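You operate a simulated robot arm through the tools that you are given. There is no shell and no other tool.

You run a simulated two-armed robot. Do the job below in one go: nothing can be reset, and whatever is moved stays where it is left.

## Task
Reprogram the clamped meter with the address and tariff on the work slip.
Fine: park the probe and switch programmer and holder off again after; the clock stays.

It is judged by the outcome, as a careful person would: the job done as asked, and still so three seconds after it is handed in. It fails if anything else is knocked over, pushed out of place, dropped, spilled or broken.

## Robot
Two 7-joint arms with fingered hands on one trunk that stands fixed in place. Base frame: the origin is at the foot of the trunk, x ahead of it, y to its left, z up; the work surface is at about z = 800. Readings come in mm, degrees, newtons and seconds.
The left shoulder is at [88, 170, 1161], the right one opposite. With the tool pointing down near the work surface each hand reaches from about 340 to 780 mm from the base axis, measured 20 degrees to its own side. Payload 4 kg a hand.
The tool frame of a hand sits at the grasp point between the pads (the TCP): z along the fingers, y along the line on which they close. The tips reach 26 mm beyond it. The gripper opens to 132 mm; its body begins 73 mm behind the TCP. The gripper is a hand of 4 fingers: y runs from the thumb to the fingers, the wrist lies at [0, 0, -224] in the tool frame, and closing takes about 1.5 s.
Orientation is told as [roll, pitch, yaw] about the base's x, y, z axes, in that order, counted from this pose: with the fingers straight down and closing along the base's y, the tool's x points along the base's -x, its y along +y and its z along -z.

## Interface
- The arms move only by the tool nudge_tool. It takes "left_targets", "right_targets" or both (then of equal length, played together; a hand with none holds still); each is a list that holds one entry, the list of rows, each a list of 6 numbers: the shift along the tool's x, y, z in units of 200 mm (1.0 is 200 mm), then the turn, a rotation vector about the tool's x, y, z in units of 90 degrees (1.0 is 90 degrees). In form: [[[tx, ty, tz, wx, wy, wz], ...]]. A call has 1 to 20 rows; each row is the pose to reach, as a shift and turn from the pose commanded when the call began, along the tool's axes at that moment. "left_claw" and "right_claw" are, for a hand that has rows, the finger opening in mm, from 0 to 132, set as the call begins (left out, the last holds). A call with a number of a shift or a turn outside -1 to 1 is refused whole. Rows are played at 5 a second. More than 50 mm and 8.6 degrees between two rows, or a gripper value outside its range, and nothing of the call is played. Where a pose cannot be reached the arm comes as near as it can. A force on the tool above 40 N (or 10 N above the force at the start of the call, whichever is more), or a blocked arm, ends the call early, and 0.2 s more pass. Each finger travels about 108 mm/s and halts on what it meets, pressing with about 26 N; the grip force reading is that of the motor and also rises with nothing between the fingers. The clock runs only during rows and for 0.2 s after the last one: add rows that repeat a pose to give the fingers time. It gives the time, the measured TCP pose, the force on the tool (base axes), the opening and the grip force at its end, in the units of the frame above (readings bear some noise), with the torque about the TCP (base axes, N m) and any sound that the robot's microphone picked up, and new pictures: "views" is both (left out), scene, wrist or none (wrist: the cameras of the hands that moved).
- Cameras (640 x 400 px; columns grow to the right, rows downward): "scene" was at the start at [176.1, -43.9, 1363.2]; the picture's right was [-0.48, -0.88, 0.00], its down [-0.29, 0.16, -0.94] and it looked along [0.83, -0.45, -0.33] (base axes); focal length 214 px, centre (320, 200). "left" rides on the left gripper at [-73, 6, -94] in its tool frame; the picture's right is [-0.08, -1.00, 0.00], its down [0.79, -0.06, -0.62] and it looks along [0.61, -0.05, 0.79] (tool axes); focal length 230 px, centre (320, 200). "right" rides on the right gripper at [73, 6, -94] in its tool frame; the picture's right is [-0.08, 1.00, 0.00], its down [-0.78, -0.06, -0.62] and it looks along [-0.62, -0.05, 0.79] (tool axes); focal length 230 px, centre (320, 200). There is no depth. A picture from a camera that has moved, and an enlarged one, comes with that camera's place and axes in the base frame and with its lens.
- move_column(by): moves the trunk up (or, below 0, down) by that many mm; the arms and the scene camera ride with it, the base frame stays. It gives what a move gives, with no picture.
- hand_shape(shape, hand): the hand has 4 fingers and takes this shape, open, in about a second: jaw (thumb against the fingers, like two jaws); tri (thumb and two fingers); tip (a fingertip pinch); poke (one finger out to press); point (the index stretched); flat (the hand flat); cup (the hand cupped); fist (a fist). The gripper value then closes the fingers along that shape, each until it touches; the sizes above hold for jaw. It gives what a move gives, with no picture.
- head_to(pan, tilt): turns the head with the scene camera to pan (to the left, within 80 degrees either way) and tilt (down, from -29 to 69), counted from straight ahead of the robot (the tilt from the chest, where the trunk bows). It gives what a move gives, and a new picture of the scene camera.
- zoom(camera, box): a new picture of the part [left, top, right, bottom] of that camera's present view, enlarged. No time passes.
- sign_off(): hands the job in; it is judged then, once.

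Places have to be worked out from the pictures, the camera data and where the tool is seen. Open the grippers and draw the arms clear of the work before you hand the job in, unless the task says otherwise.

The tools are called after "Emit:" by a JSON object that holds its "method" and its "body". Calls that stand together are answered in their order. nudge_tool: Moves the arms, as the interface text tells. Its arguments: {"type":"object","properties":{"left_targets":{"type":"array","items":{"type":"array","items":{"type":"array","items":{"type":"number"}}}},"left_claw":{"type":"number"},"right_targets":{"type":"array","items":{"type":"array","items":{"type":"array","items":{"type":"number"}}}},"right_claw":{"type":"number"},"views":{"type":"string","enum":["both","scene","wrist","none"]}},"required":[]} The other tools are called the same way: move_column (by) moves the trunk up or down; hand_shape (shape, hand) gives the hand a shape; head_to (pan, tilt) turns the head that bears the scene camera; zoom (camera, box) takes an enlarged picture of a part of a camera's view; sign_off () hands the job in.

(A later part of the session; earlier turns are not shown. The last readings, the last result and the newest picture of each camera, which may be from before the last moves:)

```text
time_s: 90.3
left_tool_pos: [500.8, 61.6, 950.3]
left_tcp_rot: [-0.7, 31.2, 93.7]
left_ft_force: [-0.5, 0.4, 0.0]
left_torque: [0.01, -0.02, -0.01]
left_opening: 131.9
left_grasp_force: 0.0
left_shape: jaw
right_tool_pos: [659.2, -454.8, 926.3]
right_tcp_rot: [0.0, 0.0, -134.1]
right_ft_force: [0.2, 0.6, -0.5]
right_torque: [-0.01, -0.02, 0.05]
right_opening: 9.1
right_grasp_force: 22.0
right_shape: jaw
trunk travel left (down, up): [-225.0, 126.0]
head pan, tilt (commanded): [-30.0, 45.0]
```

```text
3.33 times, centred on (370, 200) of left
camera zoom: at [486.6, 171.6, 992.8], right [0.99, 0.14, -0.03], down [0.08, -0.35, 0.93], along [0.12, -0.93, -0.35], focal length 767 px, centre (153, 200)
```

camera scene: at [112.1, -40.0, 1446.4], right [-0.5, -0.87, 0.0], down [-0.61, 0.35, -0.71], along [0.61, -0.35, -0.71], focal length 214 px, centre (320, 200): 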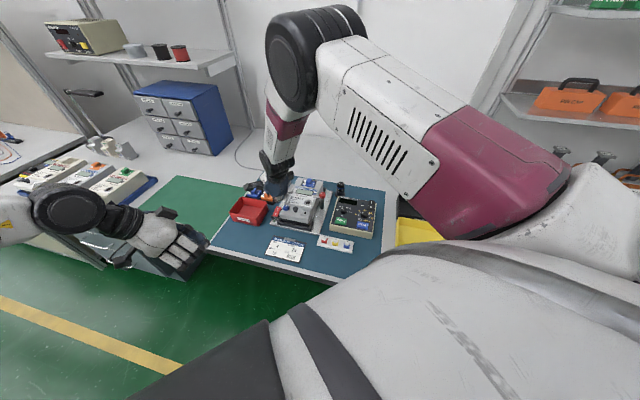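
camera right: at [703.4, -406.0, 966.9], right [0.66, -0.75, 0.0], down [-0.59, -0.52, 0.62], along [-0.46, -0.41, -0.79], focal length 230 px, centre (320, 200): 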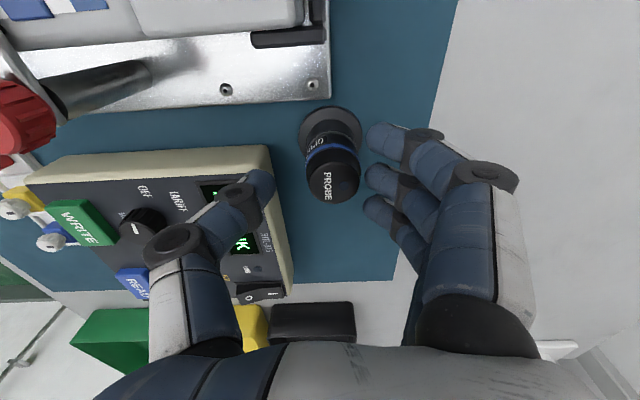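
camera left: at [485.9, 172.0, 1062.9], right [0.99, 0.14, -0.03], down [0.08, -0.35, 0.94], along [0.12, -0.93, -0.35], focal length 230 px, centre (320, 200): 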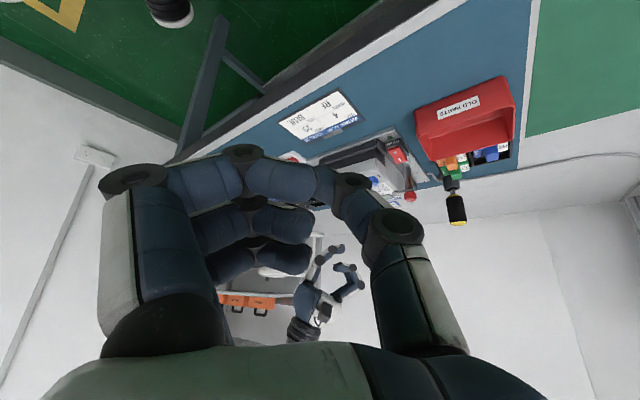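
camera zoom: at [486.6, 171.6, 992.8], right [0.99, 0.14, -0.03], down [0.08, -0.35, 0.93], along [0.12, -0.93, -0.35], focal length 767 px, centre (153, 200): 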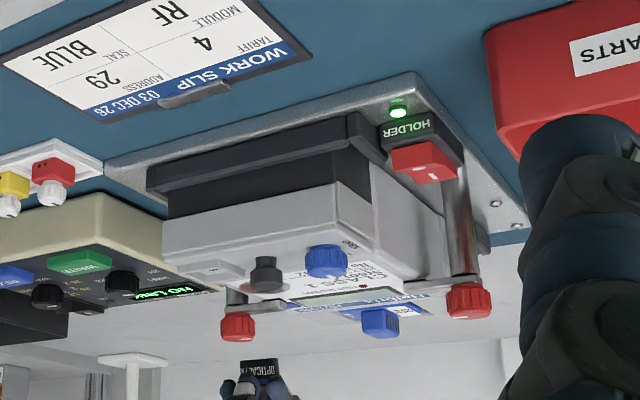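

The probe is free of its post (a short cup with a steel top at z≈832). It slid about 10 mm toward the fingers in the grip, so its axis is at tool (1,10). I carry it over to the meter port (≈(620,-280,875)) with yaw -104°, hovering well above.

Emit:
{"method": "nudge_tool", "body": {"right_targets": [[[0, 0, -0.12, 0, 0, 0], [0, 0, -0.25, 0, 0, 0], [0.0926, -0.158, -0.25, 0, 0, -0.0667], [0.185, -0.317, -0.25, 0, 0, -0.1333], [0.278, -0.475, -0.25, 0, 0, -0.2], [0.37, -0.634, -0.25, 0, 0, -0.2667], [0.463, -0.792, -0.25, 0, 0, -0.3333], [0.463, -0.792, -0.175, 0, 0, -0.3333], [0.463, -0.792, -0.175, 0, 0, -0.3333]]], "views": "wrist"}}

Emit:
{"method": "zoom", "body": {"camera": "scene", "box": [275, 140, 345, 210]}}

Emit:
{"method": "zoom", "body": {"camera": "left", "box": [310, 150, 430, 270]}}

```text
time_s: 92.3
left_tool_pos: [501.1, 62.0, 949.7]
left_tcp_rot: [-0.9, 31.2, 93.8]
left_ft_force: [-0.7, -0.1, -0.6]
left_torque: [-0.02, 0.0, -0.01]
left_opening: 131.6
left_grasp_force: 0.1
left_shape: jaw
right_tool_pos: [608.8, -278.9, 962.4]
right_tcp_rot: [0.1, 0.0, -103.9]
right_ft_force: [0.9, 0.4, -0.5]
right_torque: [-0.03, 0.01, 0.02]
right_opening: 8.8
right_grasp_force: 22.1
right_shape: jaw
trunk travel left (down, up): [-225.0, 126.0]
head pan, tilt (commanded): [-30.0, 45.0]
camera right: at [630.5, -211.0, 1057.2], right [0.95, -0.32, 0.0], down [-0.25, -0.75, 0.62], along [-0.19, -0.59, -0.79], focal length 230 px, centre (320, 200)
```

right: 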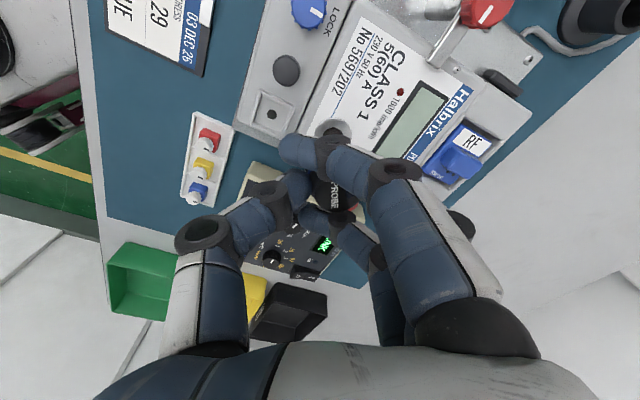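

```text
5.71 times, centred on (310, 175) of scene
camera zoom: at [131.9, -39.5, 1375.1], right [-0.5, -0.87, 0.0], down [-0.61, 0.35, -0.71], along [0.61, -0.35, -0.71], focal length 1226 px, centre (377, 343)
```

zoom: 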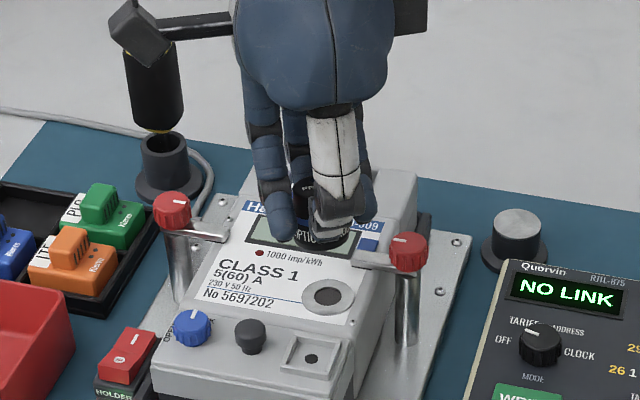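

```text
3.33 times, centred on (370, 210) of left
camera zoom: at [486.1, 171.9, 993.1], right [0.99, 0.14, -0.03], down [0.07, -0.35, 0.94], along [0.12, -0.93, -0.35], focal length 767 px, centre (153, 167)
```

zoom: 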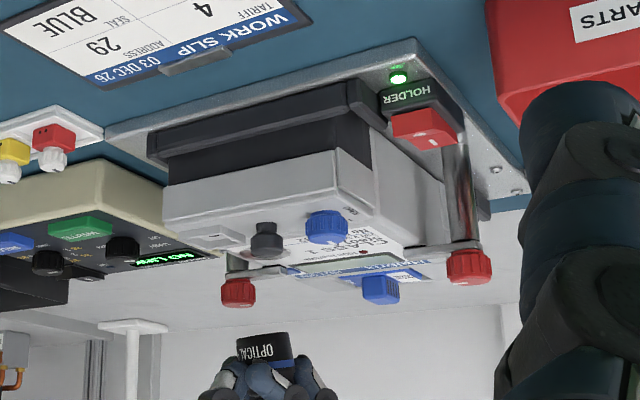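

I zoom the right camera on the port next to the held probe and re-zoom the scene to fix the port position.

Emit:
{"method": "zoom", "body": {"camera": "right", "box": [270, 90, 410, 220]}}

Emit:
{"method": "zoom", "body": {"camera": "scene", "box": [290, 160, 330, 200]}}

Emit:
{"method": "zoom", "body": {"camera": "left", "box": [330, 160, 390, 220]}}

```text
3.08 times, centred on (340, 155) of right
camera zoom: at [630.5, -211.0, 1057.2], right [0.95, -0.32, 0.0], down [-0.25, -0.75, 0.62], along [-0.19, -0.59, -0.79], focal length 708 px, centre (258, 338)
```

zoom: 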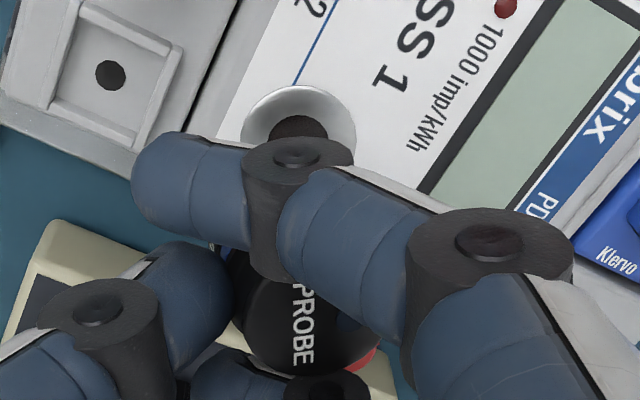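

```text
10.00 times, centred on (310, 180) of scene
camera zoom: at [131.9, -39.5, 1375.1], right [-0.5, -0.87, 0.0], down [-0.61, 0.35, -0.71], along [0.61, -0.35, -0.71], focal length 2145 px, centre (420, 400)
```

zoom: 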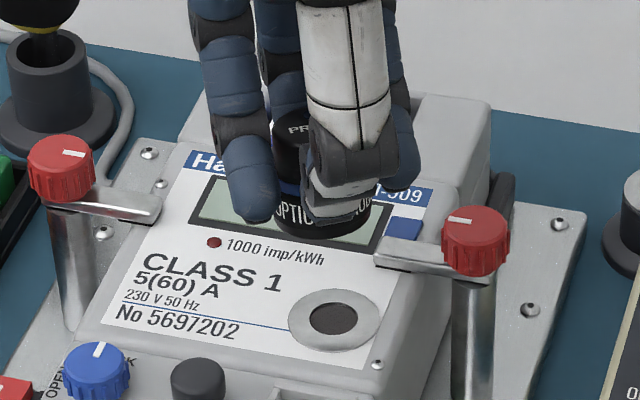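

```text
6.67 times, centred on (360, 190) of left
camera zoom: at [486.1, 171.9, 993.1], right [0.99, 0.14, -0.03], down [0.07, -0.35, 0.94], along [0.12, -0.93, -0.35], focal length 1534 px, centre (53, 267)
```

zoom: 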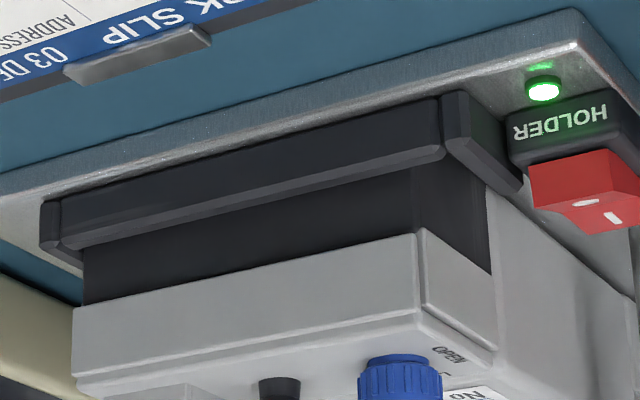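

Port fixed at (617,-285,872.6); the probe axis is at about (617.4,-279.5) with its bottom at z≈924. I shift 5 mm and lower 38 mm, then check alignment.

Emit:
{"method": "nudge_tool", "body": {"right_targets": [[[-0.0265, 0.004, 0, 0, 0, 0], [-0.0265, 0.004, 0.08, 0, 0, 0], [-0.0265, 0.004, 0.15, 0, 0, 0], [-0.0265, 0.004, 0.19, 0, 0, 0], [-0.0265, 0.004, 0.19, 0, 0, 0]]], "views": "none"}}

Emit:
{"method": "zoom", "body": {"camera": "right", "box": [270, 90, 410, 220]}}

Emit:
{"method": "zoom", "body": {"camera": "scene", "box": [290, 160, 330, 200]}}

Emit:
{"method": "zoom", "body": {"camera": "left", "box": [330, 190, 400, 250]}}

```text
time_s: 93.5
left_tool_pos: [500.8, 61.4, 949.3]
left_tcp_rot: [-0.9, 31.2, 93.7]
left_ft_force: [0.8, 0.5, 0.3]
left_torque: [0.02, 0.02, 0.0]
left_opening: 132.3
left_grasp_force: 0.0
left_shape: jaw
right_tool_pos: [608.2, -285.7, 923.2]
right_tcp_rot: [0.1, -0.1, -104.0]
right_ft_force: [-0.1, 0.4, -1.0]
right_torque: [0.01, 0.0, -0.01]
right_opening: 9.0
right_grasp_force: 22.1
right_shape: jaw
trunk travel left (down, up): [-225.0, 126.0]
head pan, tilt (commanded): [-30.0, 45.0]
```

```text
3.08 times, centred on (340, 155) of right
camera zoom: at [629.9, -216.8, 1018.3], right [0.95, -0.32, 0.0], down [-0.25, -0.75, 0.62], along [-0.19, -0.59, -0.79], focal length 708 px, centre (258, 338)
```

zoom: 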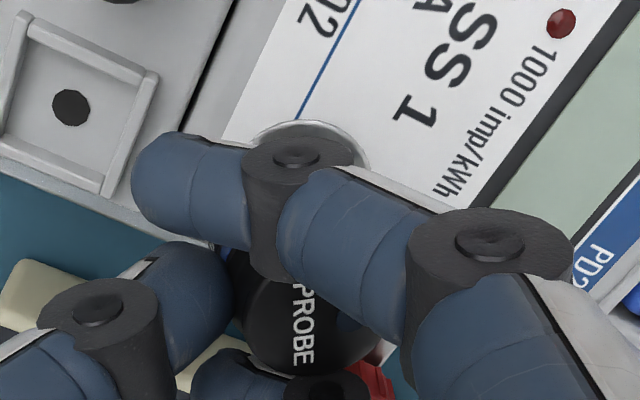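

```text
10.00 times, centred on (310, 180) of scene
camera zoom: at [132.2, -39.9, 1375.0], right [-0.5, -0.87, 0.0], down [-0.61, 0.35, -0.71], along [0.61, -0.35, -0.71], focal length 2145 px, centre (420, 400)
```

zoom: 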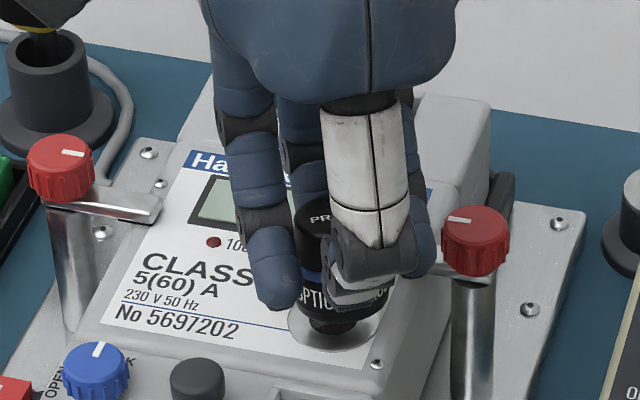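

```text
6.67 times, centred on (365, 220) of left
camera zoom: at [486.4, 171.6, 993.0], right [0.99, 0.14, -0.03], down [0.08, -0.35, 0.94], along [0.12, -0.93, -0.35], focal length 1534 px, centre (20, 67)
```

zoom: 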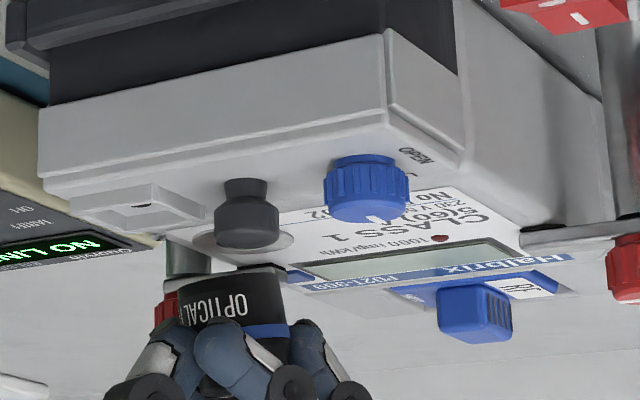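

Good: the port shows just below the probe's rim; about 12 mm gap remains and I need about +2.5 mm in x. I shift and lower gently until contact.

Emit:
{"method": "nudge_tool", "body": {"right_targets": [[[0.003, 0.012, 0.0, 0, 0, 0], [0.003, 0.012, 0.02, 0, 0, 0], [0.003, 0.012, 0.04, 0, 0, 0], [0.003, 0.012, 0.055, 0, 0, 0], [0.003, 0.012, 0.063, 0, 0, 0], [0.003, 0.012, 0.063, 0, 0, 0]]], "views": "none"}}

Emit:
{"method": "zoom", "body": {"camera": "scene", "box": [290, 160, 330, 200]}}

Emit:
{"method": "zoom", "body": {"camera": "left", "box": [330, 190, 400, 250]}}

Emit:
{"method": "zoom", "body": {"camera": "scene", "box": [325, 170, 385, 230]}}

```text
time_s: 94.9
left_tool_pos: [500.7, 61.4, 950.3]
left_tcp_rot: [-0.8, 31.3, 93.6]
left_ft_force: [-0.1, 0.0, -0.1]
left_torque: [0.01, 0.0, 0.01]
left_opening: 131.8
left_grasp_force: 0.1
left_shape: jaw
right_tool_pos: [612.3, -285.5, 913.1]
right_tcp_rot: [0.2, -0.1, -104.0]
right_ft_force: [-0.9, 0.8, 7.9]
right_torque: [-0.01, -0.16, 0.03]
right_opening: 9.3
right_grasp_force: 21.9
right_shape: jaw
trunk travel left (down, up): [-225.0, 126.0]
head pan, tilt (commanded): [-30.0, 45.0]
```

```text
10.00 times, centred on (310, 180) of scene
camera zoom: at [131.3, -39.4, 1375.2], right [-0.5, -0.87, 0.0], down [-0.61, 0.35, -0.71], along [0.61, -0.35, -0.71], focal length 2145 px, centre (420, 400)
```

zoom: 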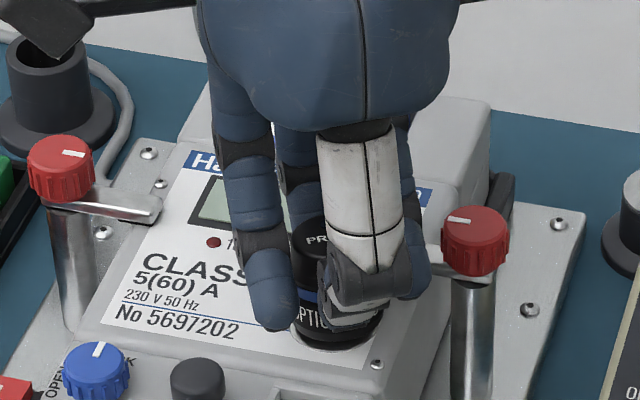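

```text
6.67 times, centred on (365, 220) of left
camera zoom: at [485.8, 171.9, 993.4], right [0.99, 0.14, -0.03], down [0.07, -0.35, 0.94], along [0.12, -0.93, -0.35], focal length 1534 px, centre (20, 67)
```

zoom: 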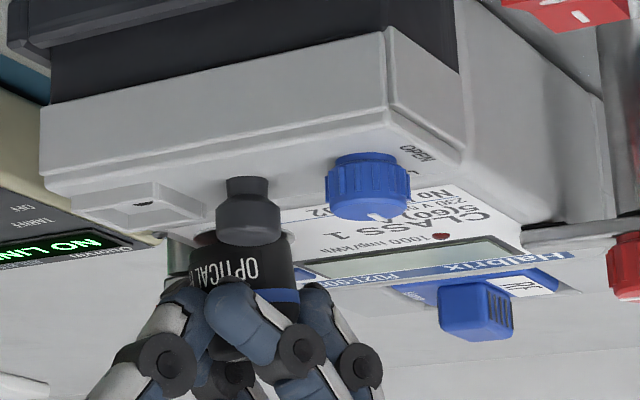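

```text
6.67 times, centred on (355, 200) of scene
camera zoom: at [131.3, -39.4, 1375.2], right [-0.5, -0.87, 0.0], down [-0.61, 0.35, -0.71], along [0.61, -0.35, -0.71], focal length 1430 px, centre (87, 200)
```

zoom: 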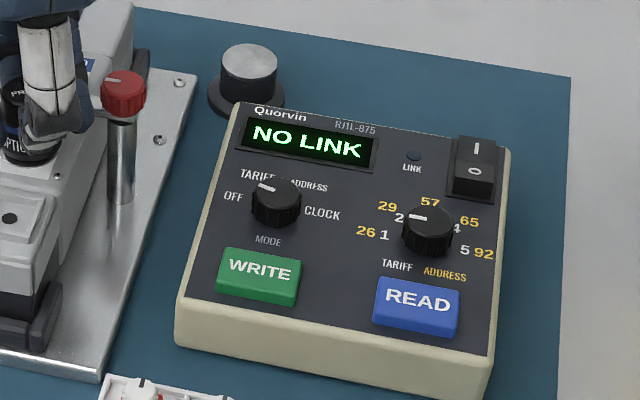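

The probe touches the meter face (8 N) but the display still shows NO LINK. I zoom in to judge its centring on the port ring.

Emit:
{"method": "zoom", "body": {"camera": "scene", "box": [302, 180, 322, 200]}}

Emit:
{"method": "zoom", "body": {"camera": "left", "box": [340, 205, 380, 245]}}

Emit:
{"method": "zoom", "body": {"camera": "right", "box": [270, 90, 410, 220]}}

```text
16.00 times, centred on (312, 190) of scene
camera zoom: at [131.3, -39.4, 1375.2], right [-0.5, -0.87, 0.0], down [-0.61, 0.35, -0.71], along [0.61, -0.35, -0.71], focal length 3432 px, centre (448, 360)
```

zoom: 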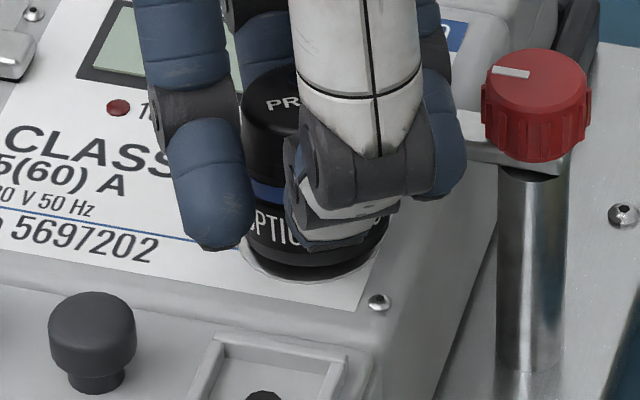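

```text
10.00 times, centred on (360, 225) of left
camera zoom: at [485.8, 171.9, 993.4], right [0.99, 0.14, -0.03], down [0.07, -0.35, 0.94], along [0.12, -0.93, -0.35], focal length 2301 px, centre (-80, -50)
```

zoom: 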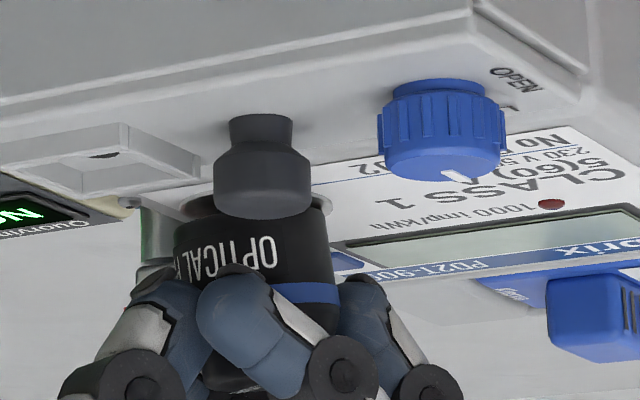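

```text
3.08 times, centred on (340, 155) of right
camera zoom: at [632.3, -216.4, 1007.0], right [0.95, -0.32, 0.0], down [-0.25, -0.75, 0.62], along [-0.19, -0.59, -0.79], focal length 708 px, centre (258, 338)
```

zoom: 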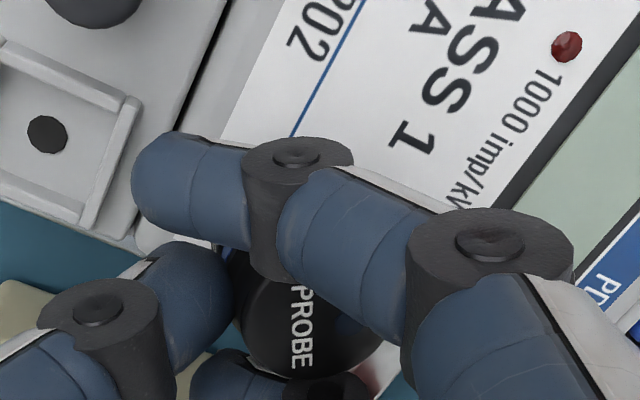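

The probe looks about 4 mm off, mostly in -y. I lift it slightly, shift by (-1.7,+3.6) and set it down again.

Emit:
{"method": "nudge_tool", "body": {"right_targets": [[[0, 0, -0.03, 0, 0, 0], [0.0155, -0.0125, -0.03, 0, 0, 0], [0.0155, -0.0125, -0.03, 0, 0, 0], [0.0155, -0.0125, -0.015, 0, 0, 0], [0.0155, -0.0125, -0.003, 0, 0, 0], [0.0155, -0.0125, -0.003, 0, 0, 0]]], "views": "none"}}

Emit:
{"method": "zoom", "body": {"camera": "scene", "box": [302, 180, 322, 200]}}

Emit:
{"method": "zoom", "body": {"camera": "left", "box": [340, 205, 380, 245]}}

Emit:
{"method": "zoom", "body": {"camera": "scene", "box": [325, 170, 385, 230]}}

```text
time_s: 96.3
left_tool_pos: [500.6, 61.5, 950.0]
left_tcp_rot: [-0.9, 31.2, 93.7]
left_ft_force: [0.1, 0.1, 0.1]
left_torque: [0.02, -0.01, 0.0]
left_opening: 131.8
left_grasp_force: 0.0
left_shape: jaw
right_tool_pos: [608.0, -280.6, 912.5]
right_tcp_rot: [0.2, 0.0, -104.1]
right_ft_force: [-0.3, -0.4, 6.8]
right_torque: [-0.07, -0.17, 0.0]
right_opening: 9.6
right_grasp_force: 22.2
right_shape: jaw
trunk travel left (down, up): [-225.0, 126.0]
head pan, tilt (commanded): [-30.0, 45.0]
```

```text
16.00 times, centred on (312, 190) of scene
camera zoom: at [131.6, -39.6, 1375.1], right [-0.5, -0.87, 0.0], down [-0.61, 0.35, -0.71], along [0.61, -0.35, -0.71], focal length 3432 px, centre (448, 360)
```

zoom: 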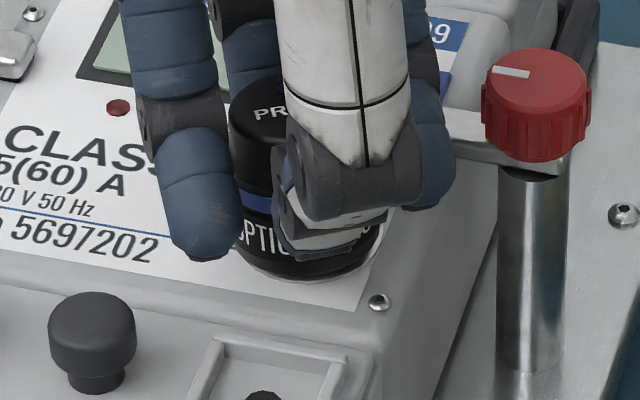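

```text
10.00 times, centred on (360, 225) of left
camera zoom: at [486.0, 171.8, 993.3], right [0.99, 0.14, -0.03], down [0.07, -0.35, 0.94], along [0.12, -0.93, -0.35], focal length 2301 px, centre (-80, -50)
```

zoom: 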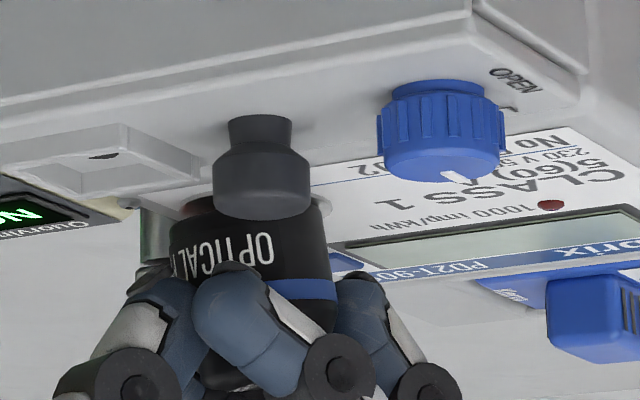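

```text
6.67 times, centred on (355, 200) of scene
camera zoom: at [131.6, -39.6, 1375.1], right [-0.5, -0.87, 0.0], down [-0.61, 0.35, -0.71], along [0.61, -0.35, -0.71], focal length 1430 px, centre (87, 200)
```

zoom: 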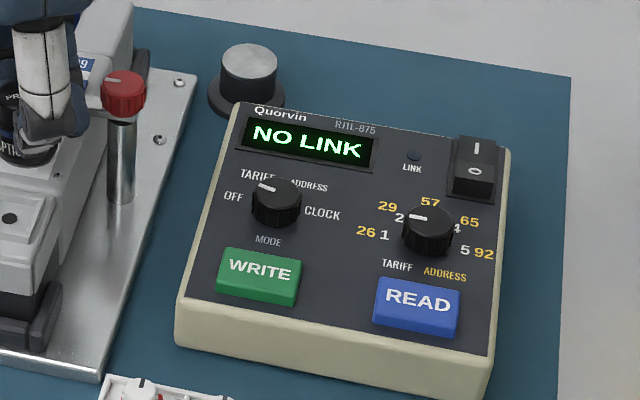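

The probe now covers the port ring, yet still NO LINK; it may need to sit freely (flush) on the port. I ease the downward push and open the jaw to 70 mm.

Emit:
{"method": "nudge_tool", "body": {"right_targets": [[[0, 0, -0.008, 0, 0, 0], [0, 0, -0.008, 0, 0, 0]]], "views": "none"}}

Emit:
{"method": "nudge_tool", "body": {"right_targets": [[[0, 0, 0, 0, 0, 0], [0, 0, 0, 0, 0, 0], [0, 0, 0, 0, 0, 0], [0, 0, 0, 0, 0, 0], [0, 0, 0, 0, 0, 0]]], "right_claw": 70, "views": "none"}}

Emit:
{"method": "zoom", "body": {"camera": "scene", "box": [295, 170, 385, 230]}}

Emit:
{"method": "zoom", "body": {"camera": "right", "box": [240, 80, 420, 240]}}

Emit:
{"method": "zoom", "body": {"camera": "left", "box": [330, 195, 390, 255]}}

```text
time_s: 96.9
left_tool_pos: [502.1, 62.3, 949.8]
left_tcp_rot: [-0.8, 31.2, 93.7]
left_ft_force: [-0.2, 0.6, -0.3]
left_torque: [0.02, 0.01, 0.01]
left_opening: 131.8
left_grasp_force: 0.0
left_shape: jaw
right_tool_pos: [608.1, -281.7, 912.5]
right_tcp_rot: [0.0, 0.0, -104.0]
right_ft_force: [1.3, -0.7, 2.7]
right_torque: [-0.07, -0.13, 0.0]
right_opening: 9.3
right_grasp_force: 22.0
right_shape: jaw
trunk travel left (down, up): [-225.0, 126.0]
head pan, tilt (commanded): [-30.0, 45.0]
```

```text
time_s: 98.1
left_tool_pos: [501.4, 60.7, 949.5]
left_tcp_rot: [-0.7, 31.2, 93.7]
left_ft_force: [0.8, -0.3, 0.3]
left_torque: [0.0, -0.01, 0.01]
left_opening: 132.0
left_grasp_force: 0.1
left_shape: jaw
right_tool_pos: [610.1, -280.9, 912.6]
right_tcp_rot: [0.0, 0.0, -104.0]
right_ft_force: [0.2, -0.4, -0.3]
right_torque: [0.0, 0.01, 0.01]
right_opening: 69.5
right_grasp_force: 0.1
right_shape: jaw
trunk travel left (down, up): [-225.0, 126.0]
head pan, tilt (commanded): [-30.0, 45.0]
```

```text
6.67 times, centred on (340, 200) of scene
camera zoom: at [132.3, -39.9, 1374.9], right [-0.5, -0.87, 0.0], down [-0.61, 0.35, -0.71], along [0.61, -0.35, -0.71], focal length 1430 px, centre (187, 200)
```

zoom: 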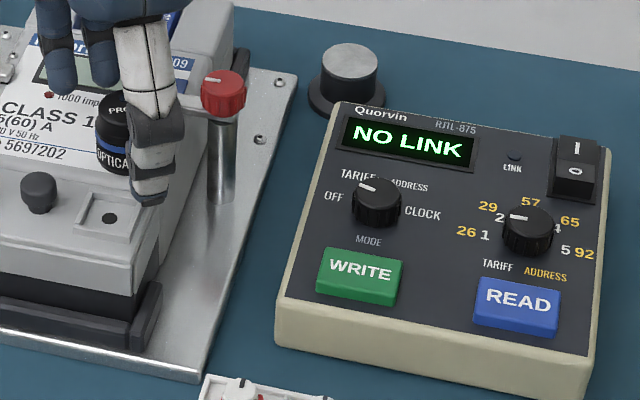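

```text
2.50 times, centred on (330, 160) of right
camera zoom: at [630.8, -213.0, 1007.7], right [0.95, -0.32, 0.0], down [-0.25, -0.75, 0.62], along [-0.19, -0.59, -0.79], focal length 575 px, centre (295, 300)
```

zoom: 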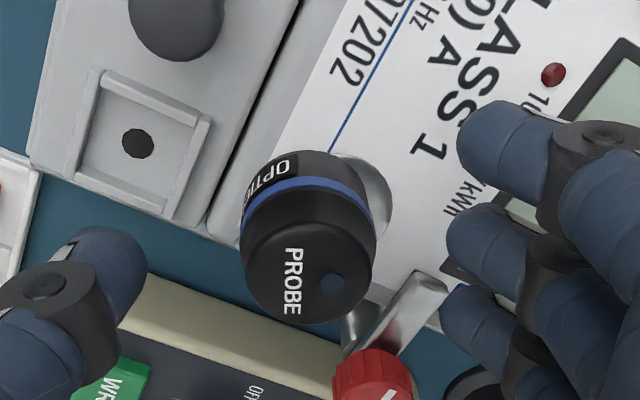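

```text
6.67 times, centred on (360, 225) of left
camera zoom: at [486.4, 171.6, 992.9], right [0.99, 0.14, -0.03], down [0.08, -0.35, 0.94], along [0.12, -0.93, -0.35], focal length 1534 px, centre (53, 33)
```

zoom: 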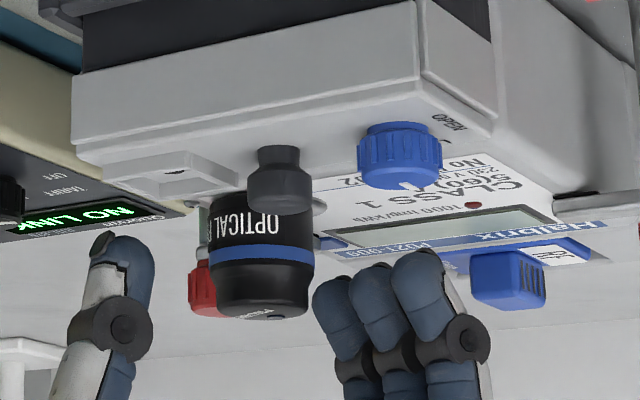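

The probe stands upright on the meter but ended about 9 mm toward the front of the port, at (612,-278). I'll re-grip it with a limited closing (24 mm) so it stays centred between thumb and middle finger, after centring the hand on it.

Emit:
{"method": "nudge_tool", "body": {"right_targets": [[[0.0145, 0.0055, 0, 0, 0, 0], [0.0145, 0.0055, 0, 0, 0, 0]]], "views": "none"}}

Emit:
{"method": "nudge_tool", "body": {"right_targets": [[[0, 0, 0, 0, 0, 0], [0, 0, 0, 0, 0, 0], [0, 0, 0, 0, 0, 0], [0, 0, 0, 0, 0, 0], [0, 0, 0, 0, 0, 0]]], "right_claw": 24, "views": "none"}}

Emit:
{"method": "zoom", "body": {"camera": "right", "box": [240, 80, 420, 240]}}

Emit:
{"method": "zoom", "body": {"camera": "left", "box": [330, 195, 390, 255]}}

Emit:
{"method": "zoom", "body": {"camera": "scene", "box": [302, 180, 322, 200]}}

```text
time_s: 98.7
left_tool_pos: [501.0, 62.2, 951.3]
left_tcp_rot: [-0.8, 31.2, 93.7]
left_ft_force: [-0.4, 0.4, 0.5]
left_torque: [0.01, 0.01, 0.01]
left_opening: 131.8
left_grasp_force: 0.1
left_shape: jaw
right_tool_pos: [610.6, -277.8, 912.6]
right_tcp_rot: [0.1, 0.0, -104.0]
right_ft_force: [0.0, 0.7, -0.2]
right_torque: [0.02, 0.03, 0.0]
right_opening: 69.5
right_grasp_force: 0.0
right_shape: jaw
trunk travel left (down, up): [-225.0, 126.0]
head pan, tilt (commanded): [-30.0, 45.0]
```

```text
time_s: 99.9
left_tool_pos: [500.9, 61.5, 949.9]
left_tcp_rot: [-0.8, 31.2, 93.7]
left_ft_force: [-0.1, 0.0, -0.3]
left_torque: [0.03, -0.01, 0.01]
left_opening: 131.7
left_grasp_force: 0.1
left_shape: jaw
right_tool_pos: [610.4, -278.0, 913.9]
right_tcp_rot: [0.2, -0.1, -104.0]
right_ft_force: [0.0, -0.3, 0.7]
right_torque: [-0.02, -0.03, -0.02]
right_opening: 14.7
right_grasp_force: 22.1
right_shape: jaw
trunk travel left (down, up): [-225.0, 126.0]
head pan, tilt (commanded): [-30.0, 45.0]
```

```text
2.50 times, centred on (330, 160) of right
camera zoom: at [632.6, -210.3, 1008.0], right [0.95, -0.32, 0.0], down [-0.25, -0.75, 0.62], along [-0.19, -0.59, -0.79], focal length 575 px, centre (295, 300)
```

zoom: 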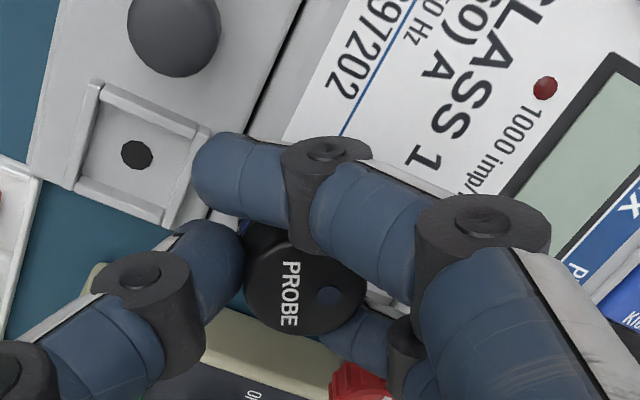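

```text
6.67 times, centred on (360, 225) of left
camera zoom: at [486.3, 171.7, 993.0], right [0.99, 0.14, -0.03], down [0.08, -0.35, 0.94], along [0.12, -0.93, -0.35], focal length 1534 px, centre (53, 33)
```

zoom: 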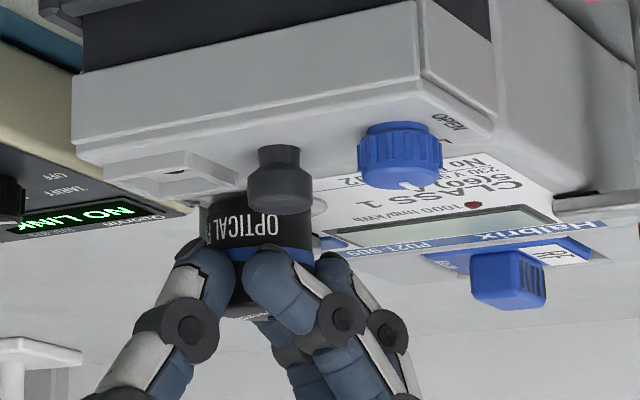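

```text
16.00 times, centred on (312, 190) of scene
camera zoom: at [132.2, -39.8, 1375.0], right [-0.5, -0.87, 0.0], down [-0.61, 0.35, -0.71], along [0.61, -0.35, -0.71], focal length 3432 px, centre (448, 360)
```

zoom: 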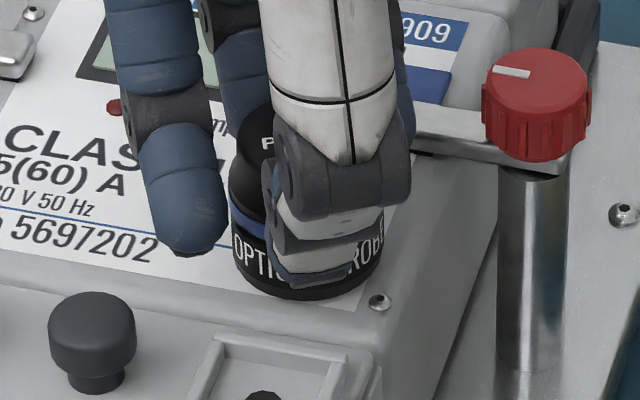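

The probe is now gripped centrally (tool (-0.6,2.3)). Against the ring it needs about (+4.3,-2.5). I lift 4 mm, shift, and set it down lightly.

Emit:
{"method": "nudge_tool", "body": {"right_targets": [[[0, 0, -0.02, 0, 0, 0], [-0.007, 0.024, -0.02, 0, 0, 0], [-0.007, 0.024, -0.02, 0, 0, 0], [-0.007, 0.024, -0.01, 0, 0, 0], [-0.007, 0.024, 0.0, 0, 0, 0], [-0.007, 0.024, 0.003, 0, 0, 0]]], "views": "none"}}

Emit:
{"method": "zoom", "body": {"camera": "scene", "box": [302, 180, 322, 200]}}

Emit:
{"method": "zoom", "body": {"camera": "left", "box": [330, 195, 390, 255]}}

Emit:
{"method": "zoom", "body": {"camera": "scene", "box": [295, 170, 385, 230]}}

```text
time_s: 101.3
left_tool_pos: [500.7, 62.3, 952.3]
left_tcp_rot: [-0.8, 31.3, 93.7]
left_ft_force: [0.7, -0.4, -0.2]
left_torque: [0.03, 0.02, 0.02]
left_opening: 132.1
left_grasp_force: 0.2
left_shape: jaw
right_tool_pos: [615.0, -282.5, 913.5]
right_tcp_rot: [0.1, 0.0, -104.0]
right_ft_force: [-0.5, 0.1, 2.9]
right_torque: [-0.03, -0.04, 0.01]
right_opening: 14.0
right_grasp_force: 21.7
right_shape: jaw
trunk travel left (down, up): [-225.0, 126.0]
head pan, tilt (commanded): [-30.0, 45.0]
```

```text
16.00 times, centred on (312, 190) of scene
camera zoom: at [132.0, -39.7, 1375.1], right [-0.5, -0.87, 0.0], down [-0.61, 0.35, -0.71], along [0.61, -0.35, -0.71], focal length 3432 px, centre (448, 360)
```

zoom: 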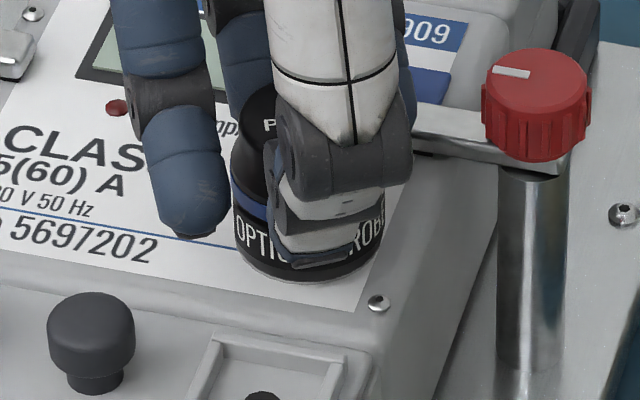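

```text
6.67 times, centred on (360, 225) of left
camera zoom: at [486.2, 171.7, 993.2], right [0.99, 0.14, -0.03], down [0.07, -0.35, 0.94], along [0.12, -0.93, -0.35], focal length 1534 px, centre (53, 33)
```

zoom: 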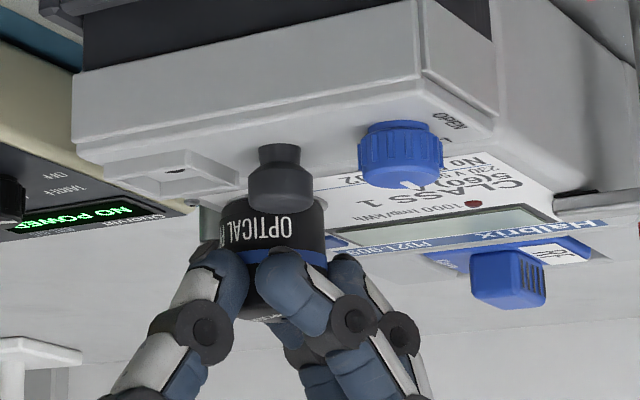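

```text
6.67 times, centred on (340, 200) of scene
camera zoom: at [132.0, -39.7, 1375.1], right [-0.5, -0.87, 0.0], down [-0.61, 0.35, -0.71], along [0.61, -0.35, -0.71], focal length 1430 px, centre (187, 200)
```

zoom: 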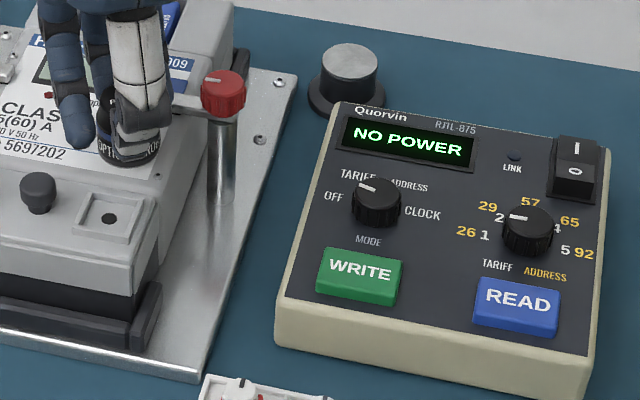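

Progress: the display changed to NO POWER, so the probe is seated but the meter isn't powered. I check the holder lamp, the rocker and the meter's knob.

Emit:
{"method": "zoom", "body": {"camera": "scene", "box": [265, 170, 325, 230]}}

Emit:
{"method": "zoom", "body": {"camera": "left", "box": [370, 150, 460, 230]}}

Emit:
{"method": "zoom", "body": {"camera": "right", "box": [200, 0, 440, 160]}}

```text
6.67 times, centred on (295, 200) of scene
camera zoom: at [132.0, -39.7, 1375.1], right [-0.5, -0.87, 0.0], down [-0.61, 0.35, -0.71], along [0.61, -0.35, -0.71], focal length 1430 px, centre (487, 200)
```

zoom: 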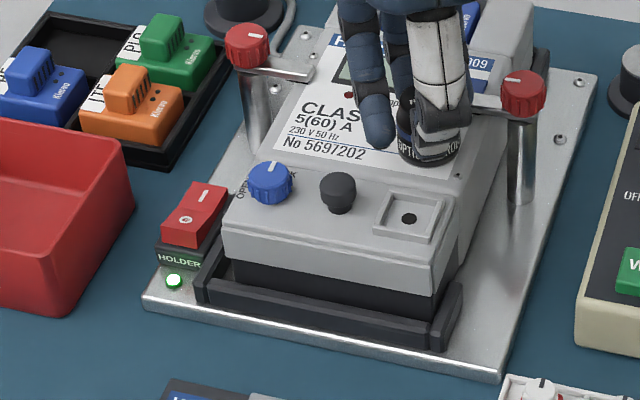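

```text
5.00 times, centred on (415, 190) of left
camera zoom: at [486.2, 171.7, 993.2], right [0.99, 0.14, -0.03], down [0.07, -0.35, 0.94], along [0.12, -0.93, -0.35], focal length 1150 px, centre (-155, 250)
```

zoom: 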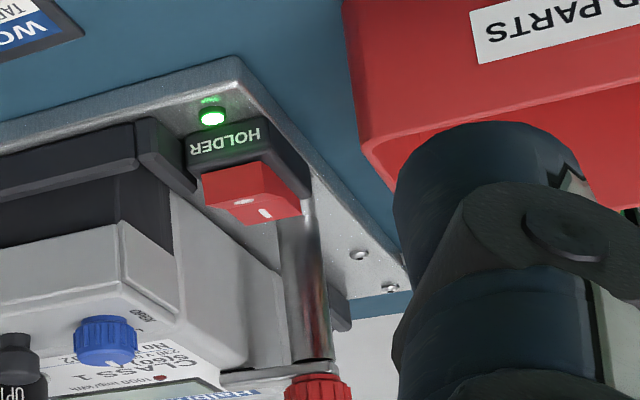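

```text
2.50 times, centred on (320, 80) of right
camera zoom: at [637.2, -213.3, 1008.1], right [0.95, -0.32, 0.0], down [-0.25, -0.75, 0.62], along [-0.19, -0.59, -0.79], focal length 575 px, centre (320, 500)
```

zoom: 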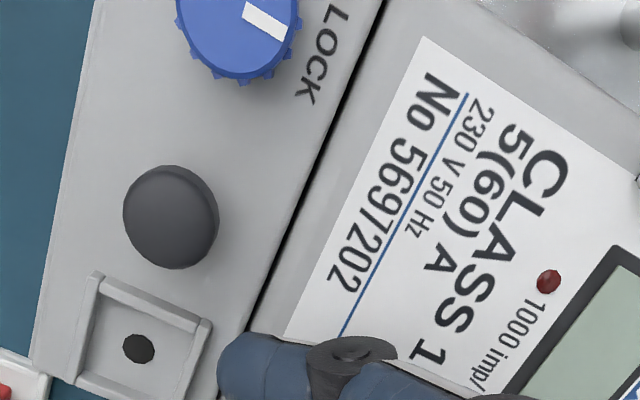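

The holder lamp is still green, the rocker is at I, the cover lock is at LOCK and both clamps are over the meter. I wait a second while holding the probe and look again.

Emit:
{"method": "nudge_tool", "body": {"right_targets": [[[0, 0, 0, 0, 0, 0], [0, 0, 0, 0, 0, 0], [0, 0, 0, 0, 0, 0], [0, 0, 0, 0, 0, 0], [0, 0, 0, 0, 0, 0]]], "views": "none"}}

Emit:
{"method": "zoom", "body": {"camera": "scene", "box": [295, 160, 385, 230]}}

Emit:
{"method": "zoom", "body": {"camera": "left", "box": [310, 150, 470, 270]}}

```text
time_s: 102.5
left_tool_pos: [500.7, 62.9, 951.3]
left_tcp_rot: [-0.8, 31.2, 93.7]
left_ft_force: [-0.9, 0.2, 0.0]
left_torque: [-0.02, 0.01, 0.02]
left_opening: 132.0
left_grasp_force: 0.0
left_shape: jaw
right_tool_pos: [615.2, -280.9, 912.5]
right_tcp_rot: [0.1, 0.1, -104.1]
right_ft_force: [0.7, -0.1, 3.7]
right_torque: [-0.06, -0.05, 0.0]
right_opening: 14.0
right_grasp_force: 21.9
right_shape: jaw
trunk travel left (down, up): [-225.0, 126.0]
head pan, tilt (commanded): [-30.0, 45.0]
```

```text
5.71 times, centred on (340, 195) of scene
camera zoom: at [131.9, -39.7, 1375.0], right [-0.5, -0.87, 0.0], down [-0.61, 0.35, -0.71], along [0.61, -0.35, -0.71], focal length 1226 px, centre (206, 229)
```

zoom: 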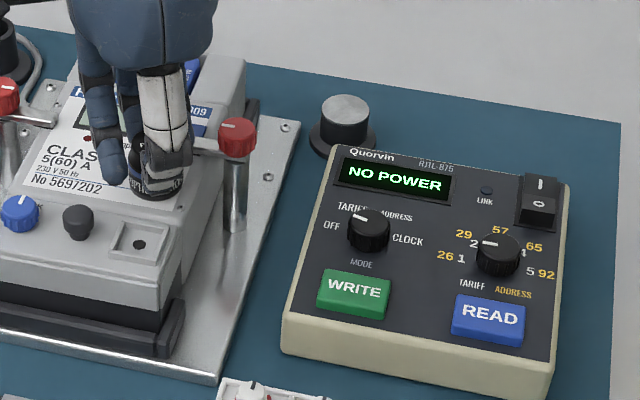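

```text
3.33 times, centred on (390, 210) of left
camera zoom: at [486.2, 171.8, 993.1], right [0.99, 0.14, -0.03], down [0.07, -0.35, 0.94], along [0.12, -0.93, -0.35], focal length 767 px, centre (87, 167)
```

zoom: 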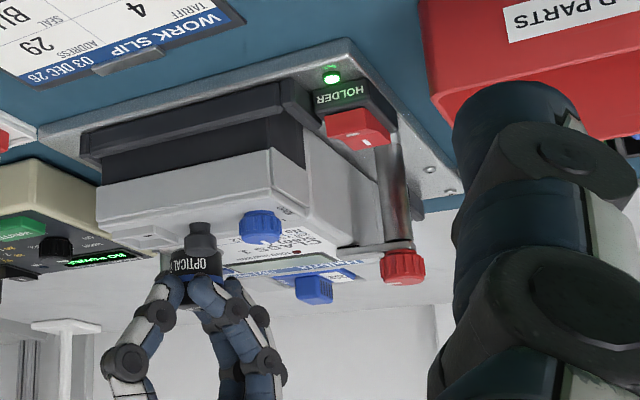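

Still NO POWER, with the probe well seated. I release it gently in small openings and back the hand away so I can inspect the meter itself.

Emit:
{"method": "nudge_tool", "body": {"right_targets": [[[0, 0, -0.006, 0, 0, 0], [0, 0, -0.006, 0, 0, 0]]], "views": "none"}}

Emit:
{"method": "nudge_tool", "body": {"right_targets": [[[0, 0, 0, 0, 0, 0], [0, 0, 0, 0, 0, 0]]], "right_claw": 34, "views": "none"}}

Emit:
{"method": "nudge_tool", "body": {"right_targets": [[[0, 0, 0, 0, 0, 0], [0, 0, 0, 0, 0, 0], [0, 0, 0, 0, 0, 0]]], "right_claw": 64, "views": "none"}}

Emit:
{"method": "zoom", "body": {"camera": "scene", "box": [295, 160, 385, 230]}}

Emit:
{"method": "zoom", "body": {"camera": "right", "box": [240, 80, 420, 240]}}

Emit:
{"method": "zoom", "body": {"camera": "left", "box": [330, 195, 390, 255]}}

```text
time_s: 103.1
left_tool_pos: [502.2, 62.9, 950.5]
left_tcp_rot: [-0.7, 31.2, 93.8]
left_ft_force: [-0.6, -0.4, -0.1]
left_torque: [0.0, 0.02, -0.02]
left_opening: 132.0
left_grasp_force: 0.0
left_shape: jaw
right_tool_pos: [614.0, -281.9, 912.2]
right_tcp_rot: [0.0, -0.1, -104.0]
right_ft_force: [0.3, 0.1, 0.1]
right_torque: [0.0, -0.03, -0.02]
right_opening: 13.9
right_grasp_force: 21.4
right_shape: jaw
trunk travel left (down, up): [-225.0, 126.0]
head pan, tilt (commanded): [-30.0, 45.0]
```

```text
time_s: 103.7
left_tool_pos: [501.8, 61.4, 951.4]
left_tcp_rot: [-0.8, 31.2, 93.8]
left_ft_force: [-0.8, -0.3, 0.1]
left_torque: [0.0, 0.03, 0.0]
left_opening: 131.7
left_grasp_force: 0.2
left_shape: jaw
right_tool_pos: [615.7, -281.3, 913.5]
right_tcp_rot: [0.1, 0.0, -104.0]
right_ft_force: [0.5, 0.5, 0.3]
right_torque: [-0.03, 0.01, -0.02]
right_opening: 33.8
right_grasp_force: 0.1
right_shape: jaw
trunk travel left (down, up): [-225.0, 126.0]
head pan, tilt (commanded): [-30.0, 45.0]
```

```text
time_s: 104.5
left_tool_pos: [500.0, 61.2, 950.4]
left_tcp_rot: [-0.7, 31.2, 93.8]
left_ft_force: [-0.8, 0.0, -0.1]
left_torque: [0.0, 0.01, 0.0]
left_opening: 132.0
left_grasp_force: 0.1
left_shape: jaw
right_tool_pos: [614.6, -281.7, 913.5]
right_tcp_rot: [0.1, 0.0, -104.0]
right_ft_force: [-1.0, -0.9, -1.1]
right_torque: [-0.03, 0.01, 0.0]
right_opening: 63.2
right_grasp_force: 0.1
right_shape: jaw
trunk travel left (down, up): [-225.0, 126.0]
head pan, tilt (commanded): [-30.0, 45.0]
```

```text
5.71 times, centred on (340, 195) of scene
camera zoom: at [132.3, -39.9, 1375.0], right [-0.5, -0.87, 0.0], down [-0.61, 0.35, -0.71], along [0.61, -0.35, -0.71], focal length 1226 px, centre (206, 229)
```

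zoom: 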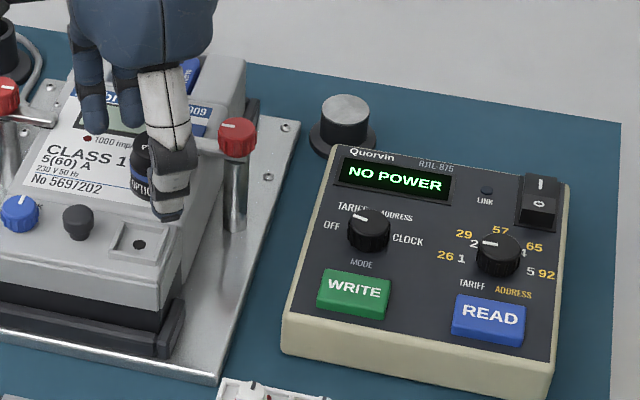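

```text
2.50 times, centred on (330, 160) of right
camera zoom: at [637.0, -213.3, 1008.7], right [0.95, -0.32, 0.0], down [-0.25, -0.75, 0.62], along [-0.19, -0.59, -0.79], focal length 575 px, centre (295, 300)
```

zoom: 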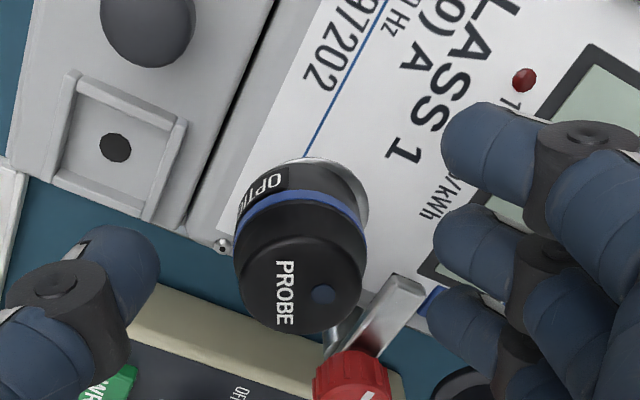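

```text
6.67 times, centred on (360, 225) of left
camera zoom: at [486.4, 171.6, 992.9], right [0.99, 0.14, -0.03], down [0.08, -0.35, 0.94], along [0.12, -0.93, -0.35], focal length 1534 px, centre (53, 33)
```

zoom: 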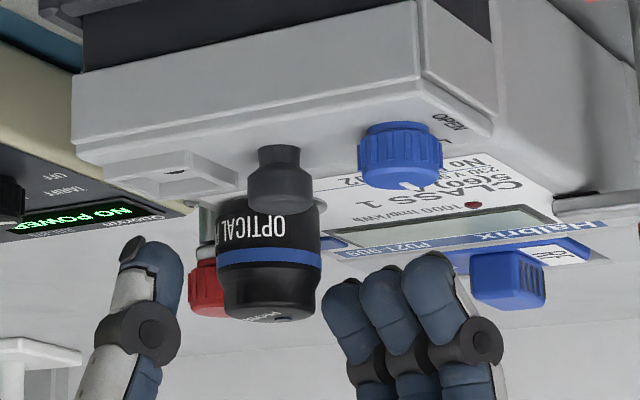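

The probe stays on the port by itself and the display keeps NO POWER. I raise the hand clear and inspect the meter, clamps and holder.

Emit:
{"method": "nudge_tool", "body": {"right_targets": [[[0, 0, -0.1, 0, 0, 0], [0, 0, -0.25, 0, 0, 0], [0, -0.1, -0.45, 0, 0, 0], [-0.2, -0.2, -0.6, 0, 0, 0]]], "views": "scene"}}

Emit:
{"method": "zoom", "body": {"camera": "scene", "box": [265, 150, 345, 230]}}

Emit:
{"method": "zoom", "body": {"camera": "scene", "box": [270, 160, 320, 210]}}

Emit:
{"method": "zoom", "body": {"camera": "right", "box": [0, 0, 640, 400]}}

```text
refused: row 4 steps farther than a row can; nothing moved
```

```text
5.00 times, centred on (305, 190) of scene
camera zoom: at [132.3, -39.9, 1375.0], right [-0.5, -0.87, 0.0], down [-0.61, 0.35, -0.71], along [0.61, -0.35, -0.71], focal length 1072 px, centre (395, 250)
```

zoom: 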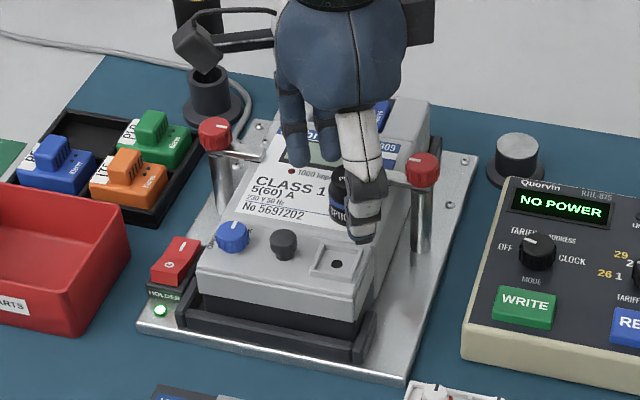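

```text
8.00 times, centred on (295, 185) of scene
camera zoom: at [132.3, -39.9, 1375.0], right [-0.5, -0.87, 0.0], down [-0.61, 0.35, -0.71], along [0.61, -0.35, -0.71], focal length 1716 px, centre (520, 320)
```

zoom: 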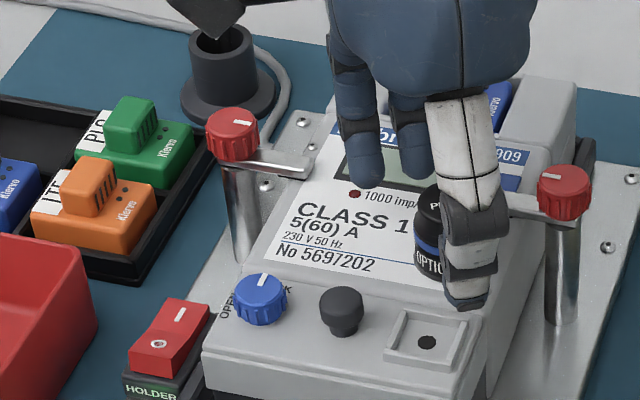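

```text
1.00 times, centred on (320, 200) of right (not enlarged: the box is as wide or as high as the picture)
camera zoom: at [637.0, -213.3, 1008.7], right [0.95, -0.32, 0.0], down [-0.25, -0.75, 0.62], along [-0.19, -0.59, -0.79], focal length 230 px, centre (320, 200)
```

zoom: 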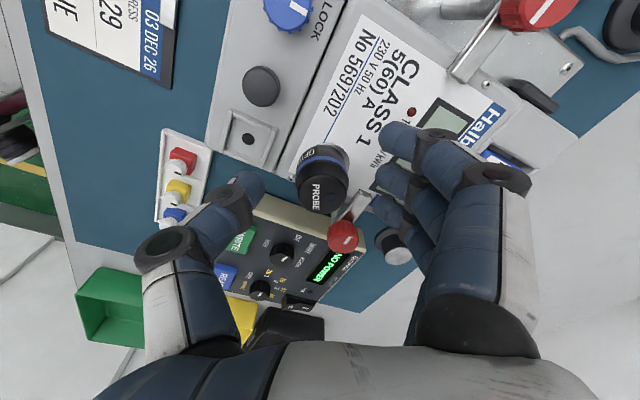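

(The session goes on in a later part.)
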